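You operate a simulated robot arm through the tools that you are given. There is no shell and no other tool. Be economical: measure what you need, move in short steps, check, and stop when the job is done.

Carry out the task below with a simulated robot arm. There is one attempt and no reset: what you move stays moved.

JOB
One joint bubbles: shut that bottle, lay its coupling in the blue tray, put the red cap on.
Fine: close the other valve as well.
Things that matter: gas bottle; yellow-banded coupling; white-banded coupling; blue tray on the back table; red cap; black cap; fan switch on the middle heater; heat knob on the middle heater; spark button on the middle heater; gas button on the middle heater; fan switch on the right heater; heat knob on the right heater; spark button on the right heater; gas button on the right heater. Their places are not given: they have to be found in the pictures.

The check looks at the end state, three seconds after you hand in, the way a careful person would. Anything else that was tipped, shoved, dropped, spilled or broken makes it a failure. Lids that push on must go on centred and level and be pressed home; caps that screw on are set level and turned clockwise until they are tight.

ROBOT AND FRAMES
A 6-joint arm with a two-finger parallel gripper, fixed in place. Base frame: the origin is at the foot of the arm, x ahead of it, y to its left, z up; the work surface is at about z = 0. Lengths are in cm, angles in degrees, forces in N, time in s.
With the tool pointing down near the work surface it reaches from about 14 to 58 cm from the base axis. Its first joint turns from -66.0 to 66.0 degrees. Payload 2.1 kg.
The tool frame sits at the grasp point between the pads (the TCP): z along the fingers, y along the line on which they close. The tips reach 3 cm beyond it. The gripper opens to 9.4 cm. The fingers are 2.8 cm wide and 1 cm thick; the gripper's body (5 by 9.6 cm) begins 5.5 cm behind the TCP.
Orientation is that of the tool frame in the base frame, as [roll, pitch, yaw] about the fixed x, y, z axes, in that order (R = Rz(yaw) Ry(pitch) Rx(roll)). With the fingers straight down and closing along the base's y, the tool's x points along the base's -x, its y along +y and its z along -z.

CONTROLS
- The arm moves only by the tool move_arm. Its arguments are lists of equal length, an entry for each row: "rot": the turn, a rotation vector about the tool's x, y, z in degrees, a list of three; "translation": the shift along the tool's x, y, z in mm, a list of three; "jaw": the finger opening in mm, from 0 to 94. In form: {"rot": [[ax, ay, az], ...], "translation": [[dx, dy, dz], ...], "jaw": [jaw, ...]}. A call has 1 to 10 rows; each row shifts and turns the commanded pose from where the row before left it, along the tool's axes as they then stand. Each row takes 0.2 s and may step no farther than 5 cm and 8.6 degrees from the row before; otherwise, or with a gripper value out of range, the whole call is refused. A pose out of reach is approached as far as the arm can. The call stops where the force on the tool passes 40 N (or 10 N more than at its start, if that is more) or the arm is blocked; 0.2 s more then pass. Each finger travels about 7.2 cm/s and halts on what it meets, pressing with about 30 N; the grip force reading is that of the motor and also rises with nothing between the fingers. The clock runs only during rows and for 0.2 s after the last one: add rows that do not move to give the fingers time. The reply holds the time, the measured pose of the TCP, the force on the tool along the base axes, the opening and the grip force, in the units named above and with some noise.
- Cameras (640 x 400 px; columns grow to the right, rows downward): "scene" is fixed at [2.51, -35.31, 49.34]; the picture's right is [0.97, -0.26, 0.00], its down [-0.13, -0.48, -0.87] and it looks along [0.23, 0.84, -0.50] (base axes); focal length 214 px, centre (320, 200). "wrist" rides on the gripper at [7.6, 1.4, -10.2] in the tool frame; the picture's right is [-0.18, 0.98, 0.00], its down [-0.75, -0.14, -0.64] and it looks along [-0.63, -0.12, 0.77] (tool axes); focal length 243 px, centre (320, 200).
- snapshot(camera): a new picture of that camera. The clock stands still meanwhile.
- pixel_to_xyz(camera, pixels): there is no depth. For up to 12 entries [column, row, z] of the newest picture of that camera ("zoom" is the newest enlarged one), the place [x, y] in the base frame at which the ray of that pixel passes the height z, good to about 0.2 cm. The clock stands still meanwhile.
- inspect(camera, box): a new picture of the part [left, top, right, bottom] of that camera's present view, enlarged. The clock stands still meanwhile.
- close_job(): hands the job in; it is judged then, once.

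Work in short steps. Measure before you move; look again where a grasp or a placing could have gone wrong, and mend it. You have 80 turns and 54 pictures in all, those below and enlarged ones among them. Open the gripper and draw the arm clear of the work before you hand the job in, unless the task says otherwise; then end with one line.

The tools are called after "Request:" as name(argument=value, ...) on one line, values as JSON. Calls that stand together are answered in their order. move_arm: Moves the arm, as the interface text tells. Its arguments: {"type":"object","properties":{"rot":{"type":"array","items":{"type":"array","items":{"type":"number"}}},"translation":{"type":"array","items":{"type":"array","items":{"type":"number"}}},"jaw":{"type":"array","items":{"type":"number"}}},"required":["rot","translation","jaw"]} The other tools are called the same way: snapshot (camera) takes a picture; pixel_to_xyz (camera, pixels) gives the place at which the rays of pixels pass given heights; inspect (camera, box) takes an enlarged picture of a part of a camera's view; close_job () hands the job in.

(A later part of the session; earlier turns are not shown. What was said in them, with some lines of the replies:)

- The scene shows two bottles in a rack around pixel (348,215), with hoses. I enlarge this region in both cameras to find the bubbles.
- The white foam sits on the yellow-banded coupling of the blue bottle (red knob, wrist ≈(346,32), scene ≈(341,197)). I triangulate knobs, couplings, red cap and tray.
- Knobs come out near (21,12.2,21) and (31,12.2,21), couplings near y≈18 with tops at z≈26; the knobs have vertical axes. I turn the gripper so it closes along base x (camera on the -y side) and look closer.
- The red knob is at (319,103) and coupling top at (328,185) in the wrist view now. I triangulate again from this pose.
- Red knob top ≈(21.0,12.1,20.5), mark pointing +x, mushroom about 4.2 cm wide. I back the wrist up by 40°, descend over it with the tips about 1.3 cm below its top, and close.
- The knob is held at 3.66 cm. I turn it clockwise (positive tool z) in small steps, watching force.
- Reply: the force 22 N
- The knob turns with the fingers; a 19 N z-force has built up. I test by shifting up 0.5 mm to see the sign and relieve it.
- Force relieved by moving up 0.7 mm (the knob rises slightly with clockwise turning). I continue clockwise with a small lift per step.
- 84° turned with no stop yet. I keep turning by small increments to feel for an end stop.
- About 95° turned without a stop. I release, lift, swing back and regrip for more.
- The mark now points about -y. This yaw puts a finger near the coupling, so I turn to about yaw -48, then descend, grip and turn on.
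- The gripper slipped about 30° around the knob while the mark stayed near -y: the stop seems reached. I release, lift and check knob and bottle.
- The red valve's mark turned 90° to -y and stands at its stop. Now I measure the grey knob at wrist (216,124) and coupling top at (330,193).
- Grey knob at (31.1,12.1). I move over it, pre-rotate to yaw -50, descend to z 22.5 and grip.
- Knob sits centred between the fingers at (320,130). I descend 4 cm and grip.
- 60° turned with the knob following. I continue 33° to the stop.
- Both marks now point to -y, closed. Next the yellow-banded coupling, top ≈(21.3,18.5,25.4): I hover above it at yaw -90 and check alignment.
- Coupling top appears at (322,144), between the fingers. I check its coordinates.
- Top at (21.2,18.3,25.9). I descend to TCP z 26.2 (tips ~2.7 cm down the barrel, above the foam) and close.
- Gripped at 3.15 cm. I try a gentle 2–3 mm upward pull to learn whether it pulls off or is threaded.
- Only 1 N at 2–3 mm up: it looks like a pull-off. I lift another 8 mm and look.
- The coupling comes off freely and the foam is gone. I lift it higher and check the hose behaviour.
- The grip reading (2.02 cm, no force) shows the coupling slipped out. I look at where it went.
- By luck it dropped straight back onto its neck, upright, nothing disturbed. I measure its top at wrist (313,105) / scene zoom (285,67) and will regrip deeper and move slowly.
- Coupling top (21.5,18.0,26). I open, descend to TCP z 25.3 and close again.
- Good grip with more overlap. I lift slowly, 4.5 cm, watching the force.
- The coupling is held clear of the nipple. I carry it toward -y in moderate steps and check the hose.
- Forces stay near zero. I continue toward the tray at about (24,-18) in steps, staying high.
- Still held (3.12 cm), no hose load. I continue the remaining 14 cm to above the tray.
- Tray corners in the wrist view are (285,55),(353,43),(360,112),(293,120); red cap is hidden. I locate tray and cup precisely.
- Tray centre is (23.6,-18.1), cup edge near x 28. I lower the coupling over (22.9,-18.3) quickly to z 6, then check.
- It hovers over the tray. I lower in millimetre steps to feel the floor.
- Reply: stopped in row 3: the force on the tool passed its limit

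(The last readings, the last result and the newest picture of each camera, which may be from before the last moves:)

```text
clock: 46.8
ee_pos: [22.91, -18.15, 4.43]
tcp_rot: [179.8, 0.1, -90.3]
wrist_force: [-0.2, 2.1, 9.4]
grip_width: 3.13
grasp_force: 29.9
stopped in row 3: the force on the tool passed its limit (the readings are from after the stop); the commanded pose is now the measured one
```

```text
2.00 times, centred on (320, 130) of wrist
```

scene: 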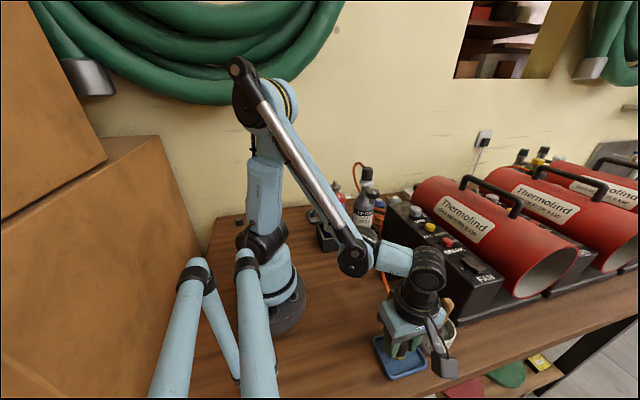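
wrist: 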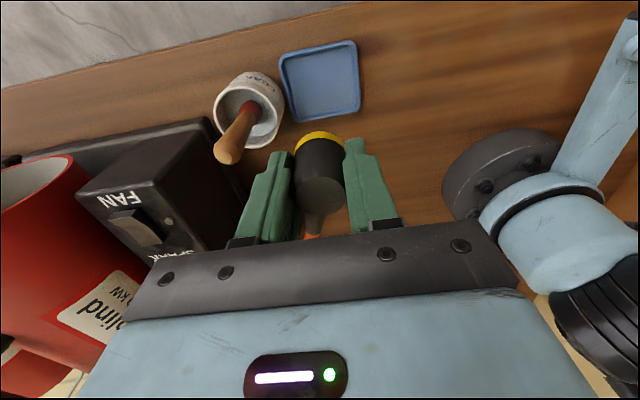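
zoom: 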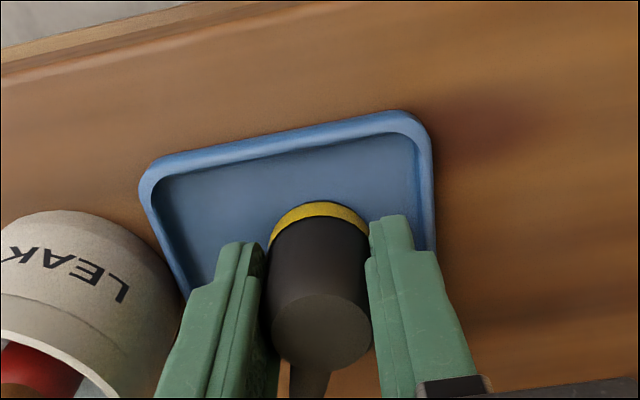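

Contact with 9 N at z 4.43: the coupling stands on the tray floor. I open gently and draw straight up.

Request:
move_arm(rot=[[0, 0, 0], [0, 0, 0], [0, 0, 0], [0, 0, 0], [0, 0, 0], [0, 0, 0], [0, 0, 0]], translation=[[0, 0, -0.5], [0, 0, 0], [0, 0, 0], [0, 0, -15], [0, 0, -30], [0, 0, -40], [0, 0, -40]], jaw=[31, 48, 48, 48, 48, 60, 60])

Request:
snapshot(camera="wrist")

Request:
snapshot(camera="scene")

```text
clock: 48.4
ee_pos: [22.8, -18.15, 16.74]
tcp_rot: [-180.0, 0.1, -90.3]
wrist_force: [0.4, 0.0, -0.3]
grip_width: 5.99
grasp_force: 0.0
```

```text
16 pictures are left
```

wrist: 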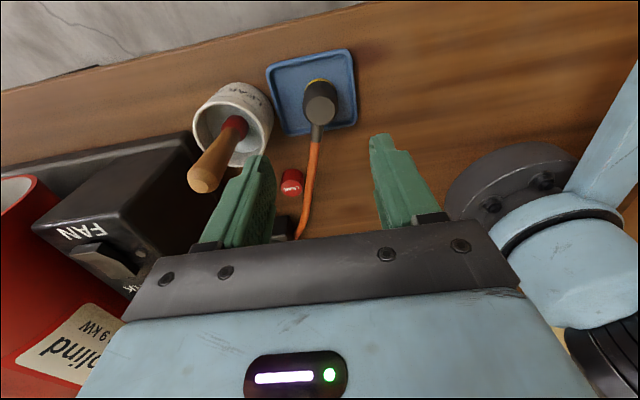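

```text
15 pictures are left
```

scene: 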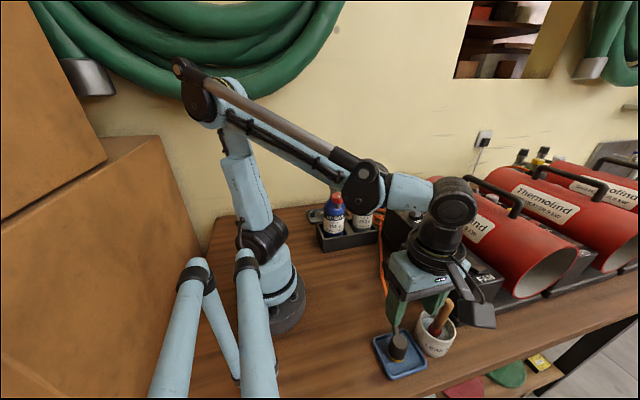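

The coupling stands in the tray. Now the red cap at wrist (291,181), the hose passes at (310,180); I inspect the cap closely and measure.

Request:
inspect(camera="wrist", box=[240, 120, 350, 240])

Request:
pixel_to_xyz(camera="wrist", pixels=[[291, 178, 2], [291, 178, 0], [312, 160, 2], [308, 195, 1], [300, 232, 1], [302, 183, 2], [280, 183, 2]])

```text
3.33 times, centred on (295, 180) of wrist
```

zoom: 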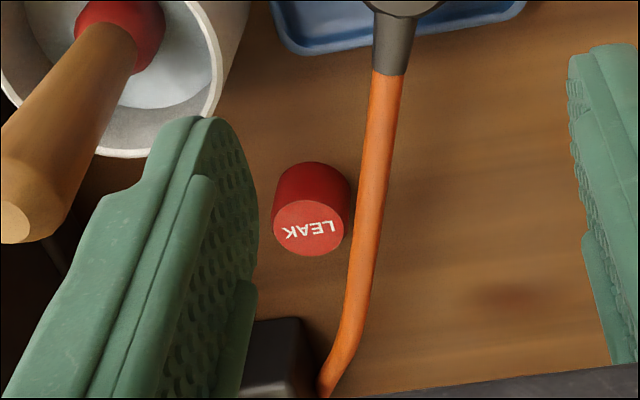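

```text
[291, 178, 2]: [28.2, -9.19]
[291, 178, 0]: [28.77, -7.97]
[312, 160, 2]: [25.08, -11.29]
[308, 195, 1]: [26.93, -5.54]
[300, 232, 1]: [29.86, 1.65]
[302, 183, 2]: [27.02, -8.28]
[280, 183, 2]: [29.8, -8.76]
```

The cap is a small cylinder; its top centre is at zoom (308,225), hose close on its -x side. I triangulate the top.

Request:
pixel_to_xyz(camera="zoom", pixels=[[309, 227, 2], [309, 227, 2.5], [309, 227, 3], [312, 195, 0], [365, 240, 0.5], [365, 240, 2], [385, 140, 2], [345, 330, 0.5], [275, 340, 4]])

Request:
inspect(camera="scene", box=[350, 240, 450, 340])

```text
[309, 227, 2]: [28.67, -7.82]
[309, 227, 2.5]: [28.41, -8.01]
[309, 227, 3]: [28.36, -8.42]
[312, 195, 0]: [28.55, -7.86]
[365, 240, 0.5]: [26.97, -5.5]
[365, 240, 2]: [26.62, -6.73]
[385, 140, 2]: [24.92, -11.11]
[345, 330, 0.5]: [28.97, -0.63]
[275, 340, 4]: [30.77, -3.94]
```

```text
4.00 times, centred on (400, 290) of scene
```

zoom: 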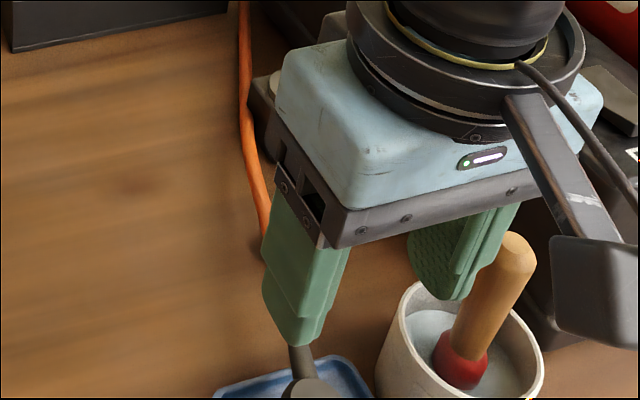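

Cap centre ≈(28.5,-7.7), top z≈2.3, hose at x≈26.7 running roughly parallel to y. I turn the gripper so its closing line is parallel to the hose (yaw 162) and go above the cap.

Request:
move_arm(rot=[[0, 0, 8.4], [0, 0, 8.4], [0, 0, 8.4], [0, 0, 8.4], [0, 0, 8.4], [0, 0, 8.4], [0, 0, 8.4], [0, 0, 8.4], [0, 0, 8.4]], translation=[[0, 0, 0], [0, 0, 0], [0, 0, 0], [0, 0, 0], [0, 0, 0], [0, 0, 0], [0, 0, 0], [0, 0, 0], [0, 0, 0]], jaw=[50, 50, 50, 50, 50, 50, 50, 50, 50])

Request:
move_arm(rot=[[0, 0, 8.1], [0, 0, 8.1], [0, 0, 8.1], [0, 0, 7.8], [0, 0, 0], [0, 0, 0], [0, 0, 0], [0, 0, 0]], translation=[[0, 0, 0], [0, 0, 0], [0, 0, 0], [0, 0, 0], [-11, 40, 0], [-11, 40, 0], [0, 37, 0], [0, 0, 50]], jaw=[50, 50, 50, 50, 50, 50, 50, 50])

Request:
inspect(camera="wrist", box=[160, 40, 480, 240])

```text
clock: 50.4
ee_pos: [22.91, -18.22, 16.95]
tcp_rot: [179.8, 0.1, -166.1]
wrist_force: [0.4, 0.6, -0.1]
grip_width: 4.99
grasp_force: 0.1
```

```text
clock: 52.1
ee_pos: [28.89, -7.65, 12.05]
tcp_rot: [179.9, -0.2, 162.0]
wrist_force: [0.2, 0.7, -0.5]
grip_width: 5.01
grasp_force: 0.1
```

```text
2.00 times, centred on (320, 140) of wrist
```

zoom: 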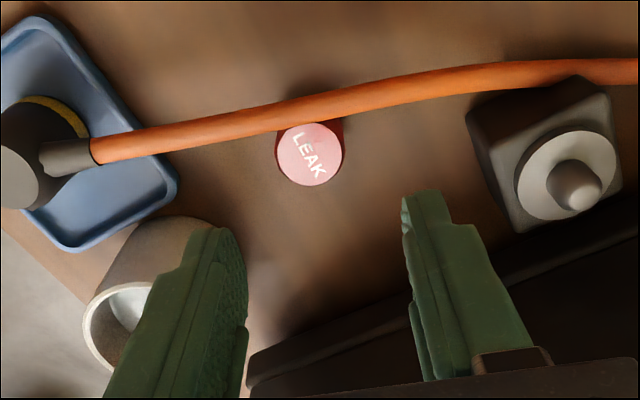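

The cap shows at zoom (310,155) with the hose clear on its far side. I re-measure.

Request:
pixel_to_xyz(camera="zoom", pixels=[[310, 155, 2.3], [310, 155, 2.8], [280, 155, 2.3], [342, 155, 2.3], [310, 110, 2], [310, 110, 3.5], [450, 75, 2], [170, 145, 2]])

```text
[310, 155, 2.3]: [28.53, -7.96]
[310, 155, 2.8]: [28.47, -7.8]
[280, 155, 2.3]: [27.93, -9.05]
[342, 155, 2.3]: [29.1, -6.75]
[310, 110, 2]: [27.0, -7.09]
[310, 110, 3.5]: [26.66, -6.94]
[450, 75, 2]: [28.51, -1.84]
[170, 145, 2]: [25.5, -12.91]
```

Cap centre (28.5,-7.8), Ø≈2.6. The present pose keeps the fingers off the hose, so I descend to z 3.7 and stop to look before closing.

Request:
move_arm(rot=[[0, 0, 0], [0, 0, 0], [0, 0, 0], [0, 0, 0]], translation=[[1, -1, 30], [0, 0, 30], [0, 0, 17], [0, 0, 6]], jaw=[48, 48, 48, 48])

Request:
inspect(camera="wrist", box=[160, 40, 480, 240])

```text
clock: 53.1
ee_pos: [28.54, -7.93, 3.82]
tcp_rot: [179.9, -0.1, 162.0]
wrist_force: [0.0, 0.7, -0.6]
grip_width: 4.83
grasp_force: 0.0
```

```text
2.00 times, centred on (320, 140) of wrist
```

zoom: 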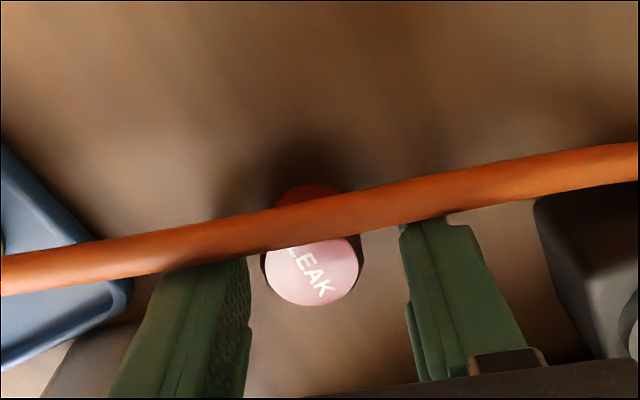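

The hose only occludes the view (it runs in the air at x≈26.6). I close on the cap, lift straight with a slight +x drift, and check.

Request:
move_arm(rot=[[0, 0, 0], [0, 0, 0], [0, 0, 0], [0, 0, 0]], translation=[[0, 0, 0], [0, 0, 0], [0, 0, 0], [0, 0, 0]], jaw=[10, 0, 0, 0])

Request:
move_arm(rot=[[0, 0, 0], [0, 0, 0], [0, 0, 0], [0, 0, 0], [0, 0, 0], [0, 0, 0], [0, 0, 0], [0, 0, 0], [0, 0, 0]], translation=[[-1, 0, -5], [-2, 0, -10], [-2, 0, -15], [0, 0, -20], [0, 0, -25], [0, 0, -25], [0, 0, -25], [0, 0, -20], [0, 0, -5]], jaw=[0, 0, 0, 0, 0, 0, 0, 0, 0])

Request:
snapshot(camera="wrist")

```text
clock: 54.1
ee_pos: [28.62, -7.85, 3.68]
tcp_rot: [179.9, -0.2, 161.9]
wrist_force: [-0.2, 0.2, 0.4]
grip_width: 2.8
grasp_force: 29.9
```

```text
clock: 56.1
ee_pos: [28.77, -8.0, 18.69]
tcp_rot: [179.9, -0.1, 161.9]
wrist_force: [-0.6, -0.5, 0.4]
grip_width: 2.79
grasp_force: 29.6
```

```text
10 pictures are left
```

wrist: 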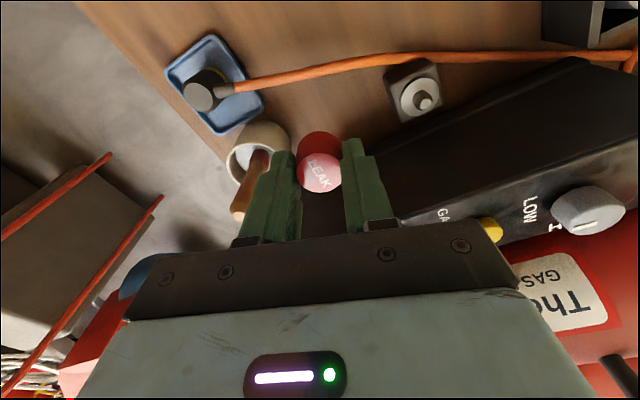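

Cap held at 2.8 cm. I measure its offset from the TCP: top at (321,174) at height ≈17.4.

Request:
pixel_to_xyz(camera="wrist", pixels=[[321, 174, 17.4], [321, 174, 17.0], [299, 174, 17.4], [342, 174, 17.4]])

Request:
move_arm(rot=[[0, 0, 0], [0, 0, 0], [0, 0, 0], [0, 0, 0], [0, 0, 0], [0, 0, 0]], translation=[[0, 0, -25], [0, 0, -25], [0, 0, -25], [0, 0, -25], [0, 0, -15], [0, 0, -5]], jaw=[0, 0, 0, 0, 0, 0])

```text
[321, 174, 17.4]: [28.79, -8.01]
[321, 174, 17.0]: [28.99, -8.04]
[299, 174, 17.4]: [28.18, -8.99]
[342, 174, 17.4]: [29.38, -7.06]
```

```text
clock: 57.5
ee_pos: [29.02, -8.04, 30.63]
tcp_rot: [179.9, -0.1, 162.0]
wrist_force: [-0.3, 0.8, 0.7]
grip_width: 2.81
grasp_force: 29.9
```

The cap is centred on the TCP. I rotate the wrist counter-clockwise to yaw -90 while high.

Request:
move_arm(rot=[[0, 0, -8.4], [0, 0, -8.4], [0, 0, -8.4], [0, 0, -8.4], [0, 0, -8.4], [0, 0, -8.4], [0, 0, -8.4], [0, 0, -8.4], [0, 0, -8.4], [0, 0, -8.4]], translation=[[0, 0, 0], [0, 0, 0], [0, 0, 0], [0, 0, 0], [0, 0, 0], [0, 0, 0], [0, 0, 0], [0, 0, 0], [0, 0, 0], [0, 0, 0]], jaw=[0, 0, 0, 0, 0, 0, 0, 0, 0, 0])

Request:
move_arm(rot=[[0, 0, -8], [0, 0, -8], [0, 0, -8], [0, 0, 0], [0, 0, 0], [0, 0, 0], [0, 0, 0]], translation=[[0, 0, 0], [0, 0, 0], [0, 0, 0], [-20, 10, -10], [-35, 15, -10], [-40, 15, -10], [-40, 15, 0]], jaw=[0, 0, 0, 0, 0, 0, 0])

Request:
move_arm(rot=[[0, 0, 0], [0, 0, 0], [0, 0, 0], [0, 0, 0], [0, 0, 0], [0, 0, 0]], translation=[[-35, 10, 0], [-35, 6, 0], [-30, 4, 0], [-20, 0, 0], [-6, 0, 0], [0, 0, 0]], jaw=[0, 0, 0, 0, 0, 0])

Request:
snapshot(camera="wrist")

Request:
inspect(camera="scene", box=[295, 115, 395, 215])

```text
clock: 59.8
ee_pos: [28.94, -8.06, 30.64]
tcp_rot: [179.9, 0.1, -113.8]
wrist_force: [0.2, -0.1, -0.7]
grip_width: 2.84
grasp_force: 29.8
```

```text
clock: 61.4
ee_pos: [23.4, 5.53, 33.57]
tcp_rot: [-180.0, 0.1, -89.9]
wrist_force: [0.3, -0.3, -0.3]
grip_width: 2.85
grasp_force: 29.7
```

```text
clock: 62.8
ee_pos: [21.51, 18.11, 33.8]
tcp_rot: [-180.0, 0.0, -90.0]
wrist_force: [0.4, 0.6, -0.7]
grip_width: 2.84
grasp_force: 30.0
```

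```text
9 pictures are left
```

wrist: 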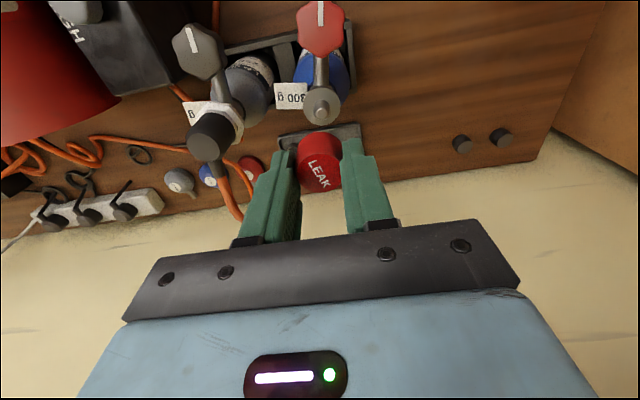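

```text
4.00 times, centred on (345, 165) of scene
```

zoom: 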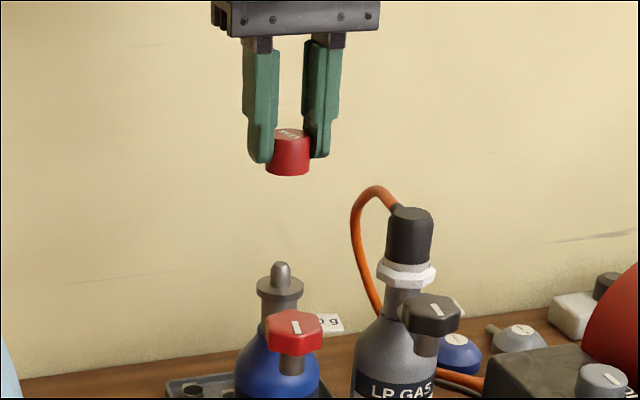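

Nipple tip is at wrist (322,106) and scene zoom (281,264), collar at zoom (280,283). I triangulate.

Request:
pixel_to_xyz(camera="wrist", pixels=[[322, 110, 23], [322, 110, 24], [322, 110, 25], [322, 105, 22], [322, 105, 22.5], [320, 178, 32.5]])

Request:
pixel_to_xyz(camera="zoom", pixels=[[281, 266, 23], [281, 266, 24], [281, 266, 25], [280, 284, 22], [280, 284, 23], [289, 134, 32.5]])

Request:
inspect(camera="wrist", box=[270, 70, 370, 190])

```text
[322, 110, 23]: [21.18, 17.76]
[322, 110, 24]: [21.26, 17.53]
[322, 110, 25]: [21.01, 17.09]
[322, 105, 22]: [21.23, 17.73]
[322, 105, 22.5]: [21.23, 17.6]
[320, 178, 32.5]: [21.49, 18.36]
```

```text
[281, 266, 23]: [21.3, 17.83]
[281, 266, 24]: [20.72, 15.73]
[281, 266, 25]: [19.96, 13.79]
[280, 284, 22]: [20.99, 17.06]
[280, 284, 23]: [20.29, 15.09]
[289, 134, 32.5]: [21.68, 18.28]
```

```text
3.33 times, centred on (320, 130) of wrist
```

zoom: 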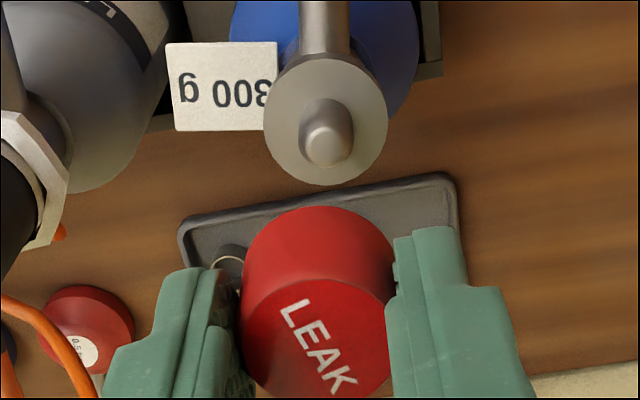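

Nipple axis ≈(21.25,17.8), tip z≈23.1, collar z≈21.8. I shift by (-2.6,-3) mm and descend to TCP z 27.8, just above the nipple.

Request:
move_arm(rot=[[0, 0, 0], [0, 0, 0], [0, 0, 0], [0, 0, 0]], translation=[[3, 2.6, 20], [0, 0, 25], [0, 0, 15], [0, 0, 0]], jaw=[0, 0, 0, 0])

Request:
inspect(camera="scene", box=[315, 155, 355, 195])

Request:
inspect(camera="wrist", box=[270, 70, 370, 190])

```text
clock: 63.8
ee_pos: [21.2, 17.8, 27.66]
tcp_rot: [-180.0, 0.1, -90.1]
wrist_force: [0.6, -0.3, -0.7]
grip_width: 2.81
grasp_force: 30.3
```

```text
10.00 times, centred on (335, 175) of scene
```

zoom: 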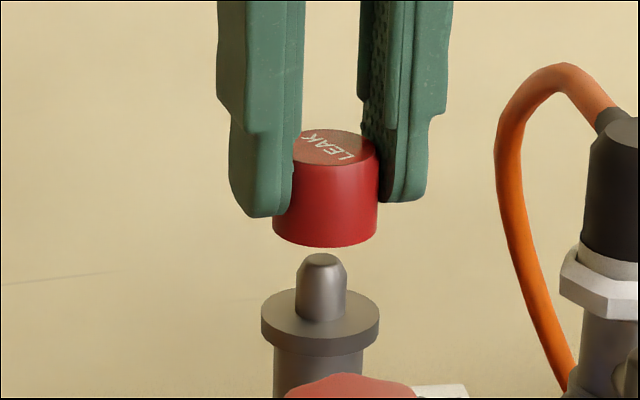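

```text
3.33 times, centred on (320, 130) of wrist
```

zoom: 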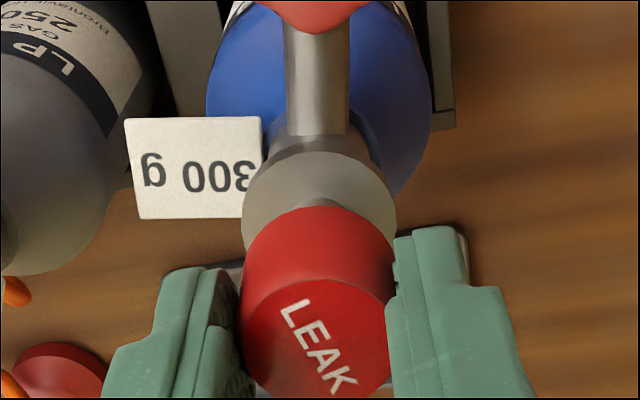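

In the zoom, cap bottom centre (325) lines up with the nipple (322) and collar (321) axis. I nudge 1 mm to -y and descend 12 mm slowly, checking force.

Request:
move_arm(rot=[[0, 0, 0], [0, 0, 0], [0, 0, 0], [0, 0, 0], [0, 0, 0]], translation=[[1, 0, 3], [0, 0, 3], [0, 0, 3], [0, 0, 3], [0, 0, 0]], jaw=[0, 0, 0, 0, 0])

```text
clock: 65.0
ee_pos: [21.25, 17.8, 26.56]
tcp_rot: [180.0, 0.1, -90.0]
wrist_force: [-0.4, 0.2, 0.0]
grip_width: 2.81
grasp_force: 29.9
```

No contact force yet at z 26.5, so the nipple is entering or still just below. I continue in small steps.

Request:
move_arm(rot=[[0, 0, 0], [0, 0, 0], [0, 0, 0], [0, 0, 0]], translation=[[0, 0, 2], [0, 0, 2], [0, 0, 2], [0, 0, 0]], jaw=[0, 0, 0, 0])

Request:
inspect(camera="scene", box=[315, 155, 355, 195])

```text
clock: 66.0
ee_pos: [21.26, 17.74, 25.8]
tcp_rot: [180.0, 0.2, -90.1]
wrist_force: [-0.5, 1.2, 2.1]
grip_width: 2.82
grasp_force: 30.3
```

```text
10.00 times, centred on (335, 175) of scene
```

zoom: 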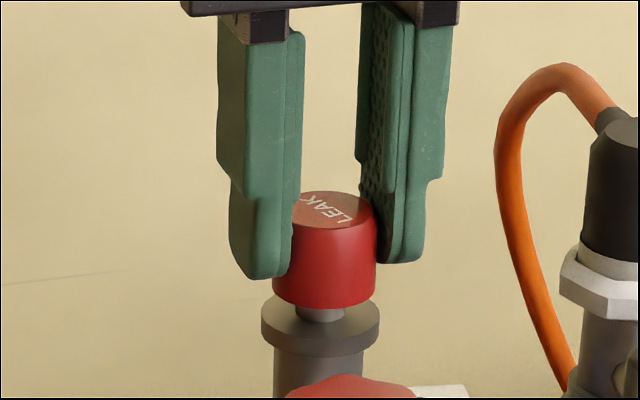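

The cap is over the nipple, centred, with a gap of ~4 mm to the collar. I press further in 1 mm steps.

Request:
move_arm(rot=[[0, 0, 0], [0, 0, 0], [0, 0, 0], [0, 0, 0], [0, 0, 0]], translation=[[0, 0, 1], [0, 0, 1], [0, 0, 1], [0, 0, 1], [0, 0, 0]], jaw=[0, 0, 0, 0, 0])

```text
clock: 67.2
ee_pos: [21.05, 17.66, 25.51]
tcp_rot: [-180.0, 0.0, -90.0]
wrist_force: [0.5, 1.5, -0.1]
grip_width: 2.84
grasp_force: 30.2
```

Request:
move_arm(rot=[[0, 0, 0], [0, 0, 0], [0, 0, 0], [0, 0, 0]], translation=[[0, 0, 1], [0, 0, 1], [0, 0, 1], [0, 0, 0]], jaw=[0, 0, 0, 0])

Request:
inspect(camera="scene", box=[315, 155, 355, 195])

```text
clock: 68.2
ee_pos: [21.12, 17.69, 25.37]
tcp_rot: [-180.0, 0.0, -90.1]
wrist_force: [-0.2, 1.1, 0.1]
grip_width: 2.81
grasp_force: 30.0
```

```text
10.00 times, centred on (335, 175) of scene
```

zoom: 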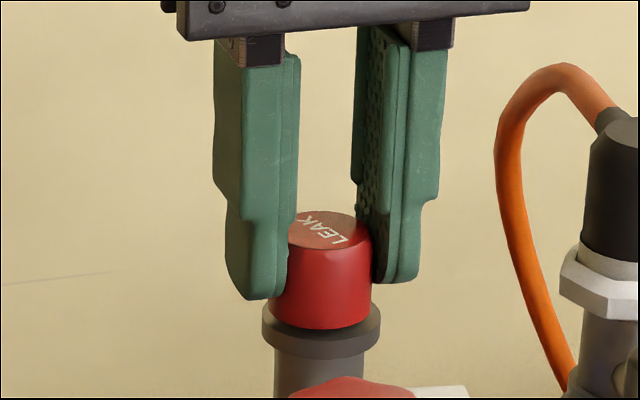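

The cap is nearly on the collar. I press on another few mm until force rises.

Request:
move_arm(rot=[[0, 0, 0], [0, 0, 0], [0, 0, 0], [0, 0, 0]], translation=[[0, 0, 1], [0, 0, 1], [0, 0, 1], [0, 0, 0]], jaw=[0, 0, 0, 0])

```text
clock: 69.2
ee_pos: [21.13, 17.72, 24.82]
tcp_rot: [-179.9, 0.1, -90.0]
wrist_force: [0.2, 1.7, -0.1]
grip_width: 2.83
grasp_force: 30.1
```

Still free travel. I go on a little more, waiting for force contact.

Request:
move_arm(rot=[[0, 0, 0], [0, 0, 0], [0, 0, 0], [0, 0, 0]], translation=[[0, 0, 1], [0, 0, 1], [0, 0, 0], [0, 0, 0]], jaw=[0, 0, 0, 0])

```text
clock: 70.2
ee_pos: [21.14, 17.81, 24.73]
tcp_rot: [180.0, 0.0, -89.9]
wrist_force: [1.7, 4.0, 26.3]
grip_width: 2.8
grasp_force: 30.7
```

26 N at z 24.73: the cap is seated. I press slightly once more (push-on case), then ease off and turn clockwise gently to make sure it is tight.

Request:
move_arm(rot=[[0, 0, 0], [0, 0, 0], [0, 0, 0]], translation=[[0, 0, 0.4], [0, 0, 0], [0, 0, -0.8]], jaw=[0, 0, 0])

Request:
move_arm(rot=[[0, 0, 5], [0, 0, 5], [0, 0, 5], [0, 0, 5]], translation=[[0, 0, 0], [0, 0, 0], [0, 0, 0], [0, 0, 0]], jaw=[0, 0, 0, 0])

Request:
inspect(camera="scene", box=[310, 155, 370, 215])

```text
clock: 71.0
ee_pos: [21.32, 17.8, 24.64]
tcp_rot: [179.9, 0.1, -90.1]
wrist_force: [-0.6, 2.9, 6.6]
grip_width: 2.81
grasp_force: 30.1
```

```text
clock: 72.0
ee_pos: [21.14, 17.7, 24.79]
tcp_rot: [180.0, 0.0, -110.1]
wrist_force: [0.3, 1.2, -0.5]
grip_width: 2.82
grasp_force: 29.8
```

```text
6.67 times, centred on (340, 185) of scene
```

zoom: 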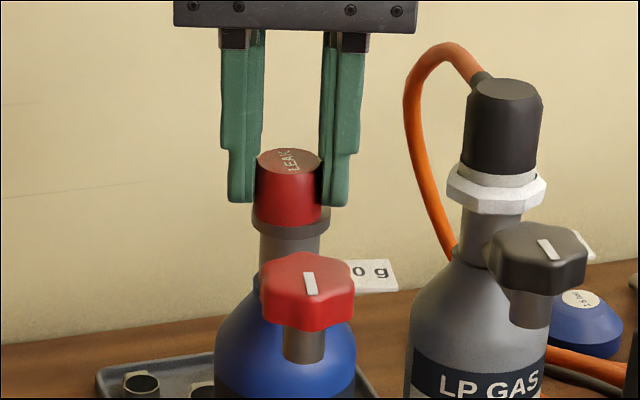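

The cap sits on the collar and turns with the fingers, force dropped to ~0. I keep turning clockwise until it resists.

Request:
move_arm(rot=[[0, 0, 6], [0, 0, 6], [0, 0, 6], [0, 0, 6], [0, 0, 6], [0, 0, 6]], translation=[[0, 0, 0.2], [0, 0, 0.2], [0, 0, 0], [0, 0, 0.2], [0, 0, 0], [0, 0, 0]], jaw=[0, 0, 0, 0, 0, 0])

Request:
move_arm(rot=[[0, 0, 6], [0, 0, 6], [0, 0, 6], [0, 0, 6], [0, 0, 6], [0, 0, 6]], translation=[[0, 0, 0], [0, 0, 0], [0, 0, 0], [0, 0, 0], [0, 0, 0], [0, 0, 0]], jaw=[0, 0, 0, 0, 0, 0])

```text
clock: 73.3
ee_pos: [21.19, 17.65, 24.7]
tcp_rot: [179.9, 0.0, -146.2]
wrist_force: [-0.8, 3.4, 11.2]
grip_width: 2.8
grasp_force: 29.9
```

```text
clock: 74.8
ee_pos: [21.14, 17.6, 24.69]
tcp_rot: [180.0, 0.0, 178.0]
wrist_force: [1.7, 1.5, 6.2]
grip_width: 2.82
grasp_force: 29.5
```

No thread-like descent after 92°, z constant. I turn a bit more to be sure, then press down firmly once.

Request:
move_arm(rot=[[0, 0, 8], [0, 0, 8], [0, 0, 8], [0, 0, 8], [0, 0, 8], [0, 0, 8], [0, 0, 8], [0, 0, 8], [0, 0, 8]], translation=[[0, 0, 0], [0, 0, 0], [0, 0, 0], [0, 0, 0], [0, 0, 0], [0, 0, 0], [0, 0, 0], [0, 0, 0], [0, 0, 0]], jaw=[0, 0, 0, 0, 0, 0, 0, 0, 0])

Request:
move_arm(rot=[[0, 0, 0], [0, 0, 0], [0, 0, 0]], translation=[[0, 0, 0.5], [0, 0, 0.4], [0, 0, 0]], jaw=[0, 0, 0])

Request:
inspect(camera="scene", box=[310, 155, 390, 235])

```text
clock: 76.8
ee_pos: [21.23, 17.73, 24.75]
tcp_rot: [-180.0, -0.1, 105.8]
wrist_force: [-2.8, 5.8, 20.2]
grip_width: 2.8
grasp_force: 30.1
```

```text
clock: 77.5
ee_pos: [21.22, 17.75, 24.65]
tcp_rot: [180.0, -0.2, 106.0]
wrist_force: [-1.3, 5.0, 23.2]
grip_width: 2.84
grasp_force: 29.9
```

```text
5.00 times, centred on (350, 195) of scene
```

zoom: 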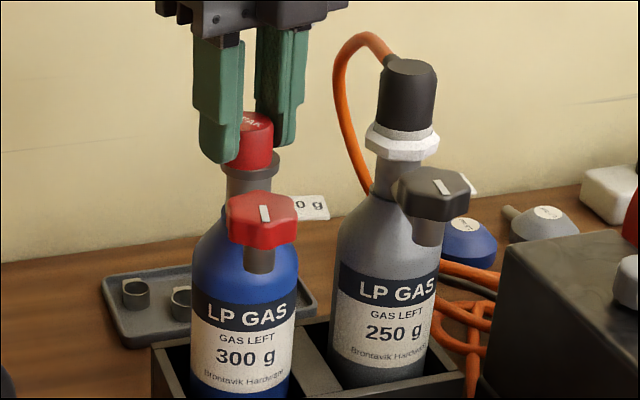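

The cap sits level on the collar, the bottle hasn't turned. I do one firmer press (up to the ~40 N stop), ease off, and release.

Request:
move_arm(rot=[[0, 0, 0], [0, 0, 0], [0, 0, 0], [0, 0, 0]], translation=[[0, 0, 0.3], [0, 0, 0.3], [0, 0, 0.3], [0, 0, 0]], jaw=[0, 0, 0, 0])

Request:
move_arm(rot=[[0, 0, 0], [0, 0, 0]], translation=[[0, 0, -0.8], [0, 0, 0]], jaw=[0, 0])

```text
clock: 78.5
ee_pos: [21.18, 17.61, 24.51]
tcp_rot: [-179.9, -0.3, 105.9]
wrist_force: [0.4, 5.7, 25.0]
grip_width: 2.84
grasp_force: 30.1
```

```text
clock: 79.2
ee_pos: [21.01, 17.75, 24.59]
tcp_rot: [179.9, -0.2, 106.0]
wrist_force: [0.7, 1.2, -0.5]
grip_width: 2.83
grasp_force: 29.9
```

The press plateaued at 25 N, probably slipping along the cap's sides. I release, rise, close the empty fingers and press on the cap's top from above.

Request:
move_arm(rot=[[0, 0, 0], [0, 0, 0], [0, 0, 0], [0, 0, 0], [0, 0, 0], [0, 0, 0], [0, 0, 0], [0, 0, 0], [0, 0, 0]], translation=[[0, 0, 0], [0, 0, 0], [0, 0, 0], [0, 0, -25], [0, 0, -25], [0, 0, 0], [0, 0, 0], [0, 0, 0], [0, 0, 0]], jaw=[40, 45, 45, 45, 45, 0, 0, 0, 0])

Request:
move_arm(rot=[[0, 0, 0], [0, 0, 0], [0, 0, 0], [0, 0, 0], [0, 0, 0], [0, 0, 0]], translation=[[0, 0, 10], [0, 0, 7], [0, 0, 3], [0, 0, 2], [0, 0, 2], [0, 0, 2]], jaw=[0, 0, 0, 0, 0, 0])

```text
clock: 81.2
ee_pos: [21.08, 17.79, 29.61]
tcp_rot: [180.0, 0.0, 106.0]
wrist_force: [0.9, 0.4, -0.4]
grip_width: 0.0
grasp_force: 30.3
```

```text
clock: 82.5
ee_pos: [21.23, 17.72, 26.99]
tcp_rot: [-180.0, -0.1, 106.0]
wrist_force: [-0.4, -0.2, -0.1]
grip_width: 0.0
grasp_force: 30.3
```

Tips are at z ≈24, just above the cap top. I continue in 1 mm steps until contact force appears.

Request:
move_arm(rot=[[0, 0, 0], [0, 0, 0], [0, 0, 0], [0, 0, 0], [0, 0, 0], [0, 0, 0], [0, 0, 0], [0, 0, 0]], translation=[[0, 0, 1], [0, 0, 1], [0, 0, 1], [0, 0, 1], [0, 0, 1], [0, 0, 0.7], [0, 0, 0.7], [0, 0, 0.7]], jaw=[0, 0, 0, 0, 0, 0, 0, 0])

```text
clock: 84.2
ee_pos: [21.08, 17.76, 26.58]
tcp_rot: [-179.9, -0.1, 106.0]
wrist_force: [-1.5, 0.2, 12.2]
grip_width: 0.02
grasp_force: 30.4
stopped in row 8: the force on the tool passed its limit (the readings are from after the stop); the commanded pose is now the measured one
```

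Pressed past 40 N: the cap is home. I rise, open the gripper and draw clear toward -y, then look.

Request:
move_arm(rot=[[0, 0, 0], [0, 0, 0], [0, 0, 0], [0, 0, 0], [0, 0, 0], [0, 0, 0]], translation=[[0, 0, -10], [0, 0, -30], [0, 0, -40], [0, 0, -40], [0, 0, -20], [0, 0, 0]], jaw=[0, 0, 0, 60, 60, 60])

Request:
snapshot(camera="scene")

```text
clock: 85.6
ee_pos: [21.25, 17.76, 40.46]
tcp_rot: [-179.9, -0.2, 106.0]
wrist_force: [0.0, -1.0, 0.2]
grip_width: 5.98
grasp_force: 0.1
```

```text
0 pictures are left
```

scene: 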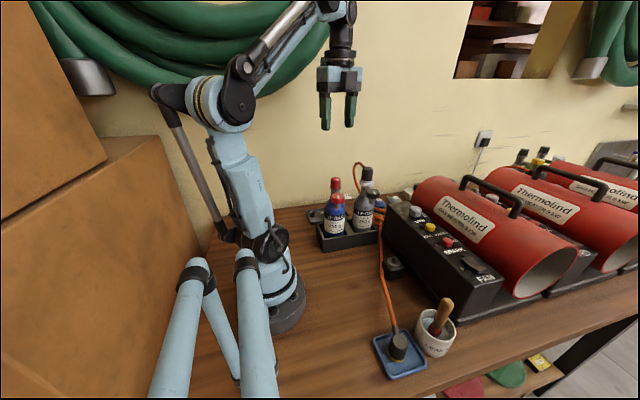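

The last picture shows the red cap on the blue bottle (335,185), the coupling standing in the blue tray (399,345), and both bottles upright. The gripper is open and clear of the work, so I hand in.

Request:
close_job()

```text
The job is handed in.
```

Both valves are closed, the leaking yellow-banded coupling is standing upright in the blue tray (it slipped once and dropped back onto its bottle before I carried it over), and the red cap is pressed home on the blue bottle.
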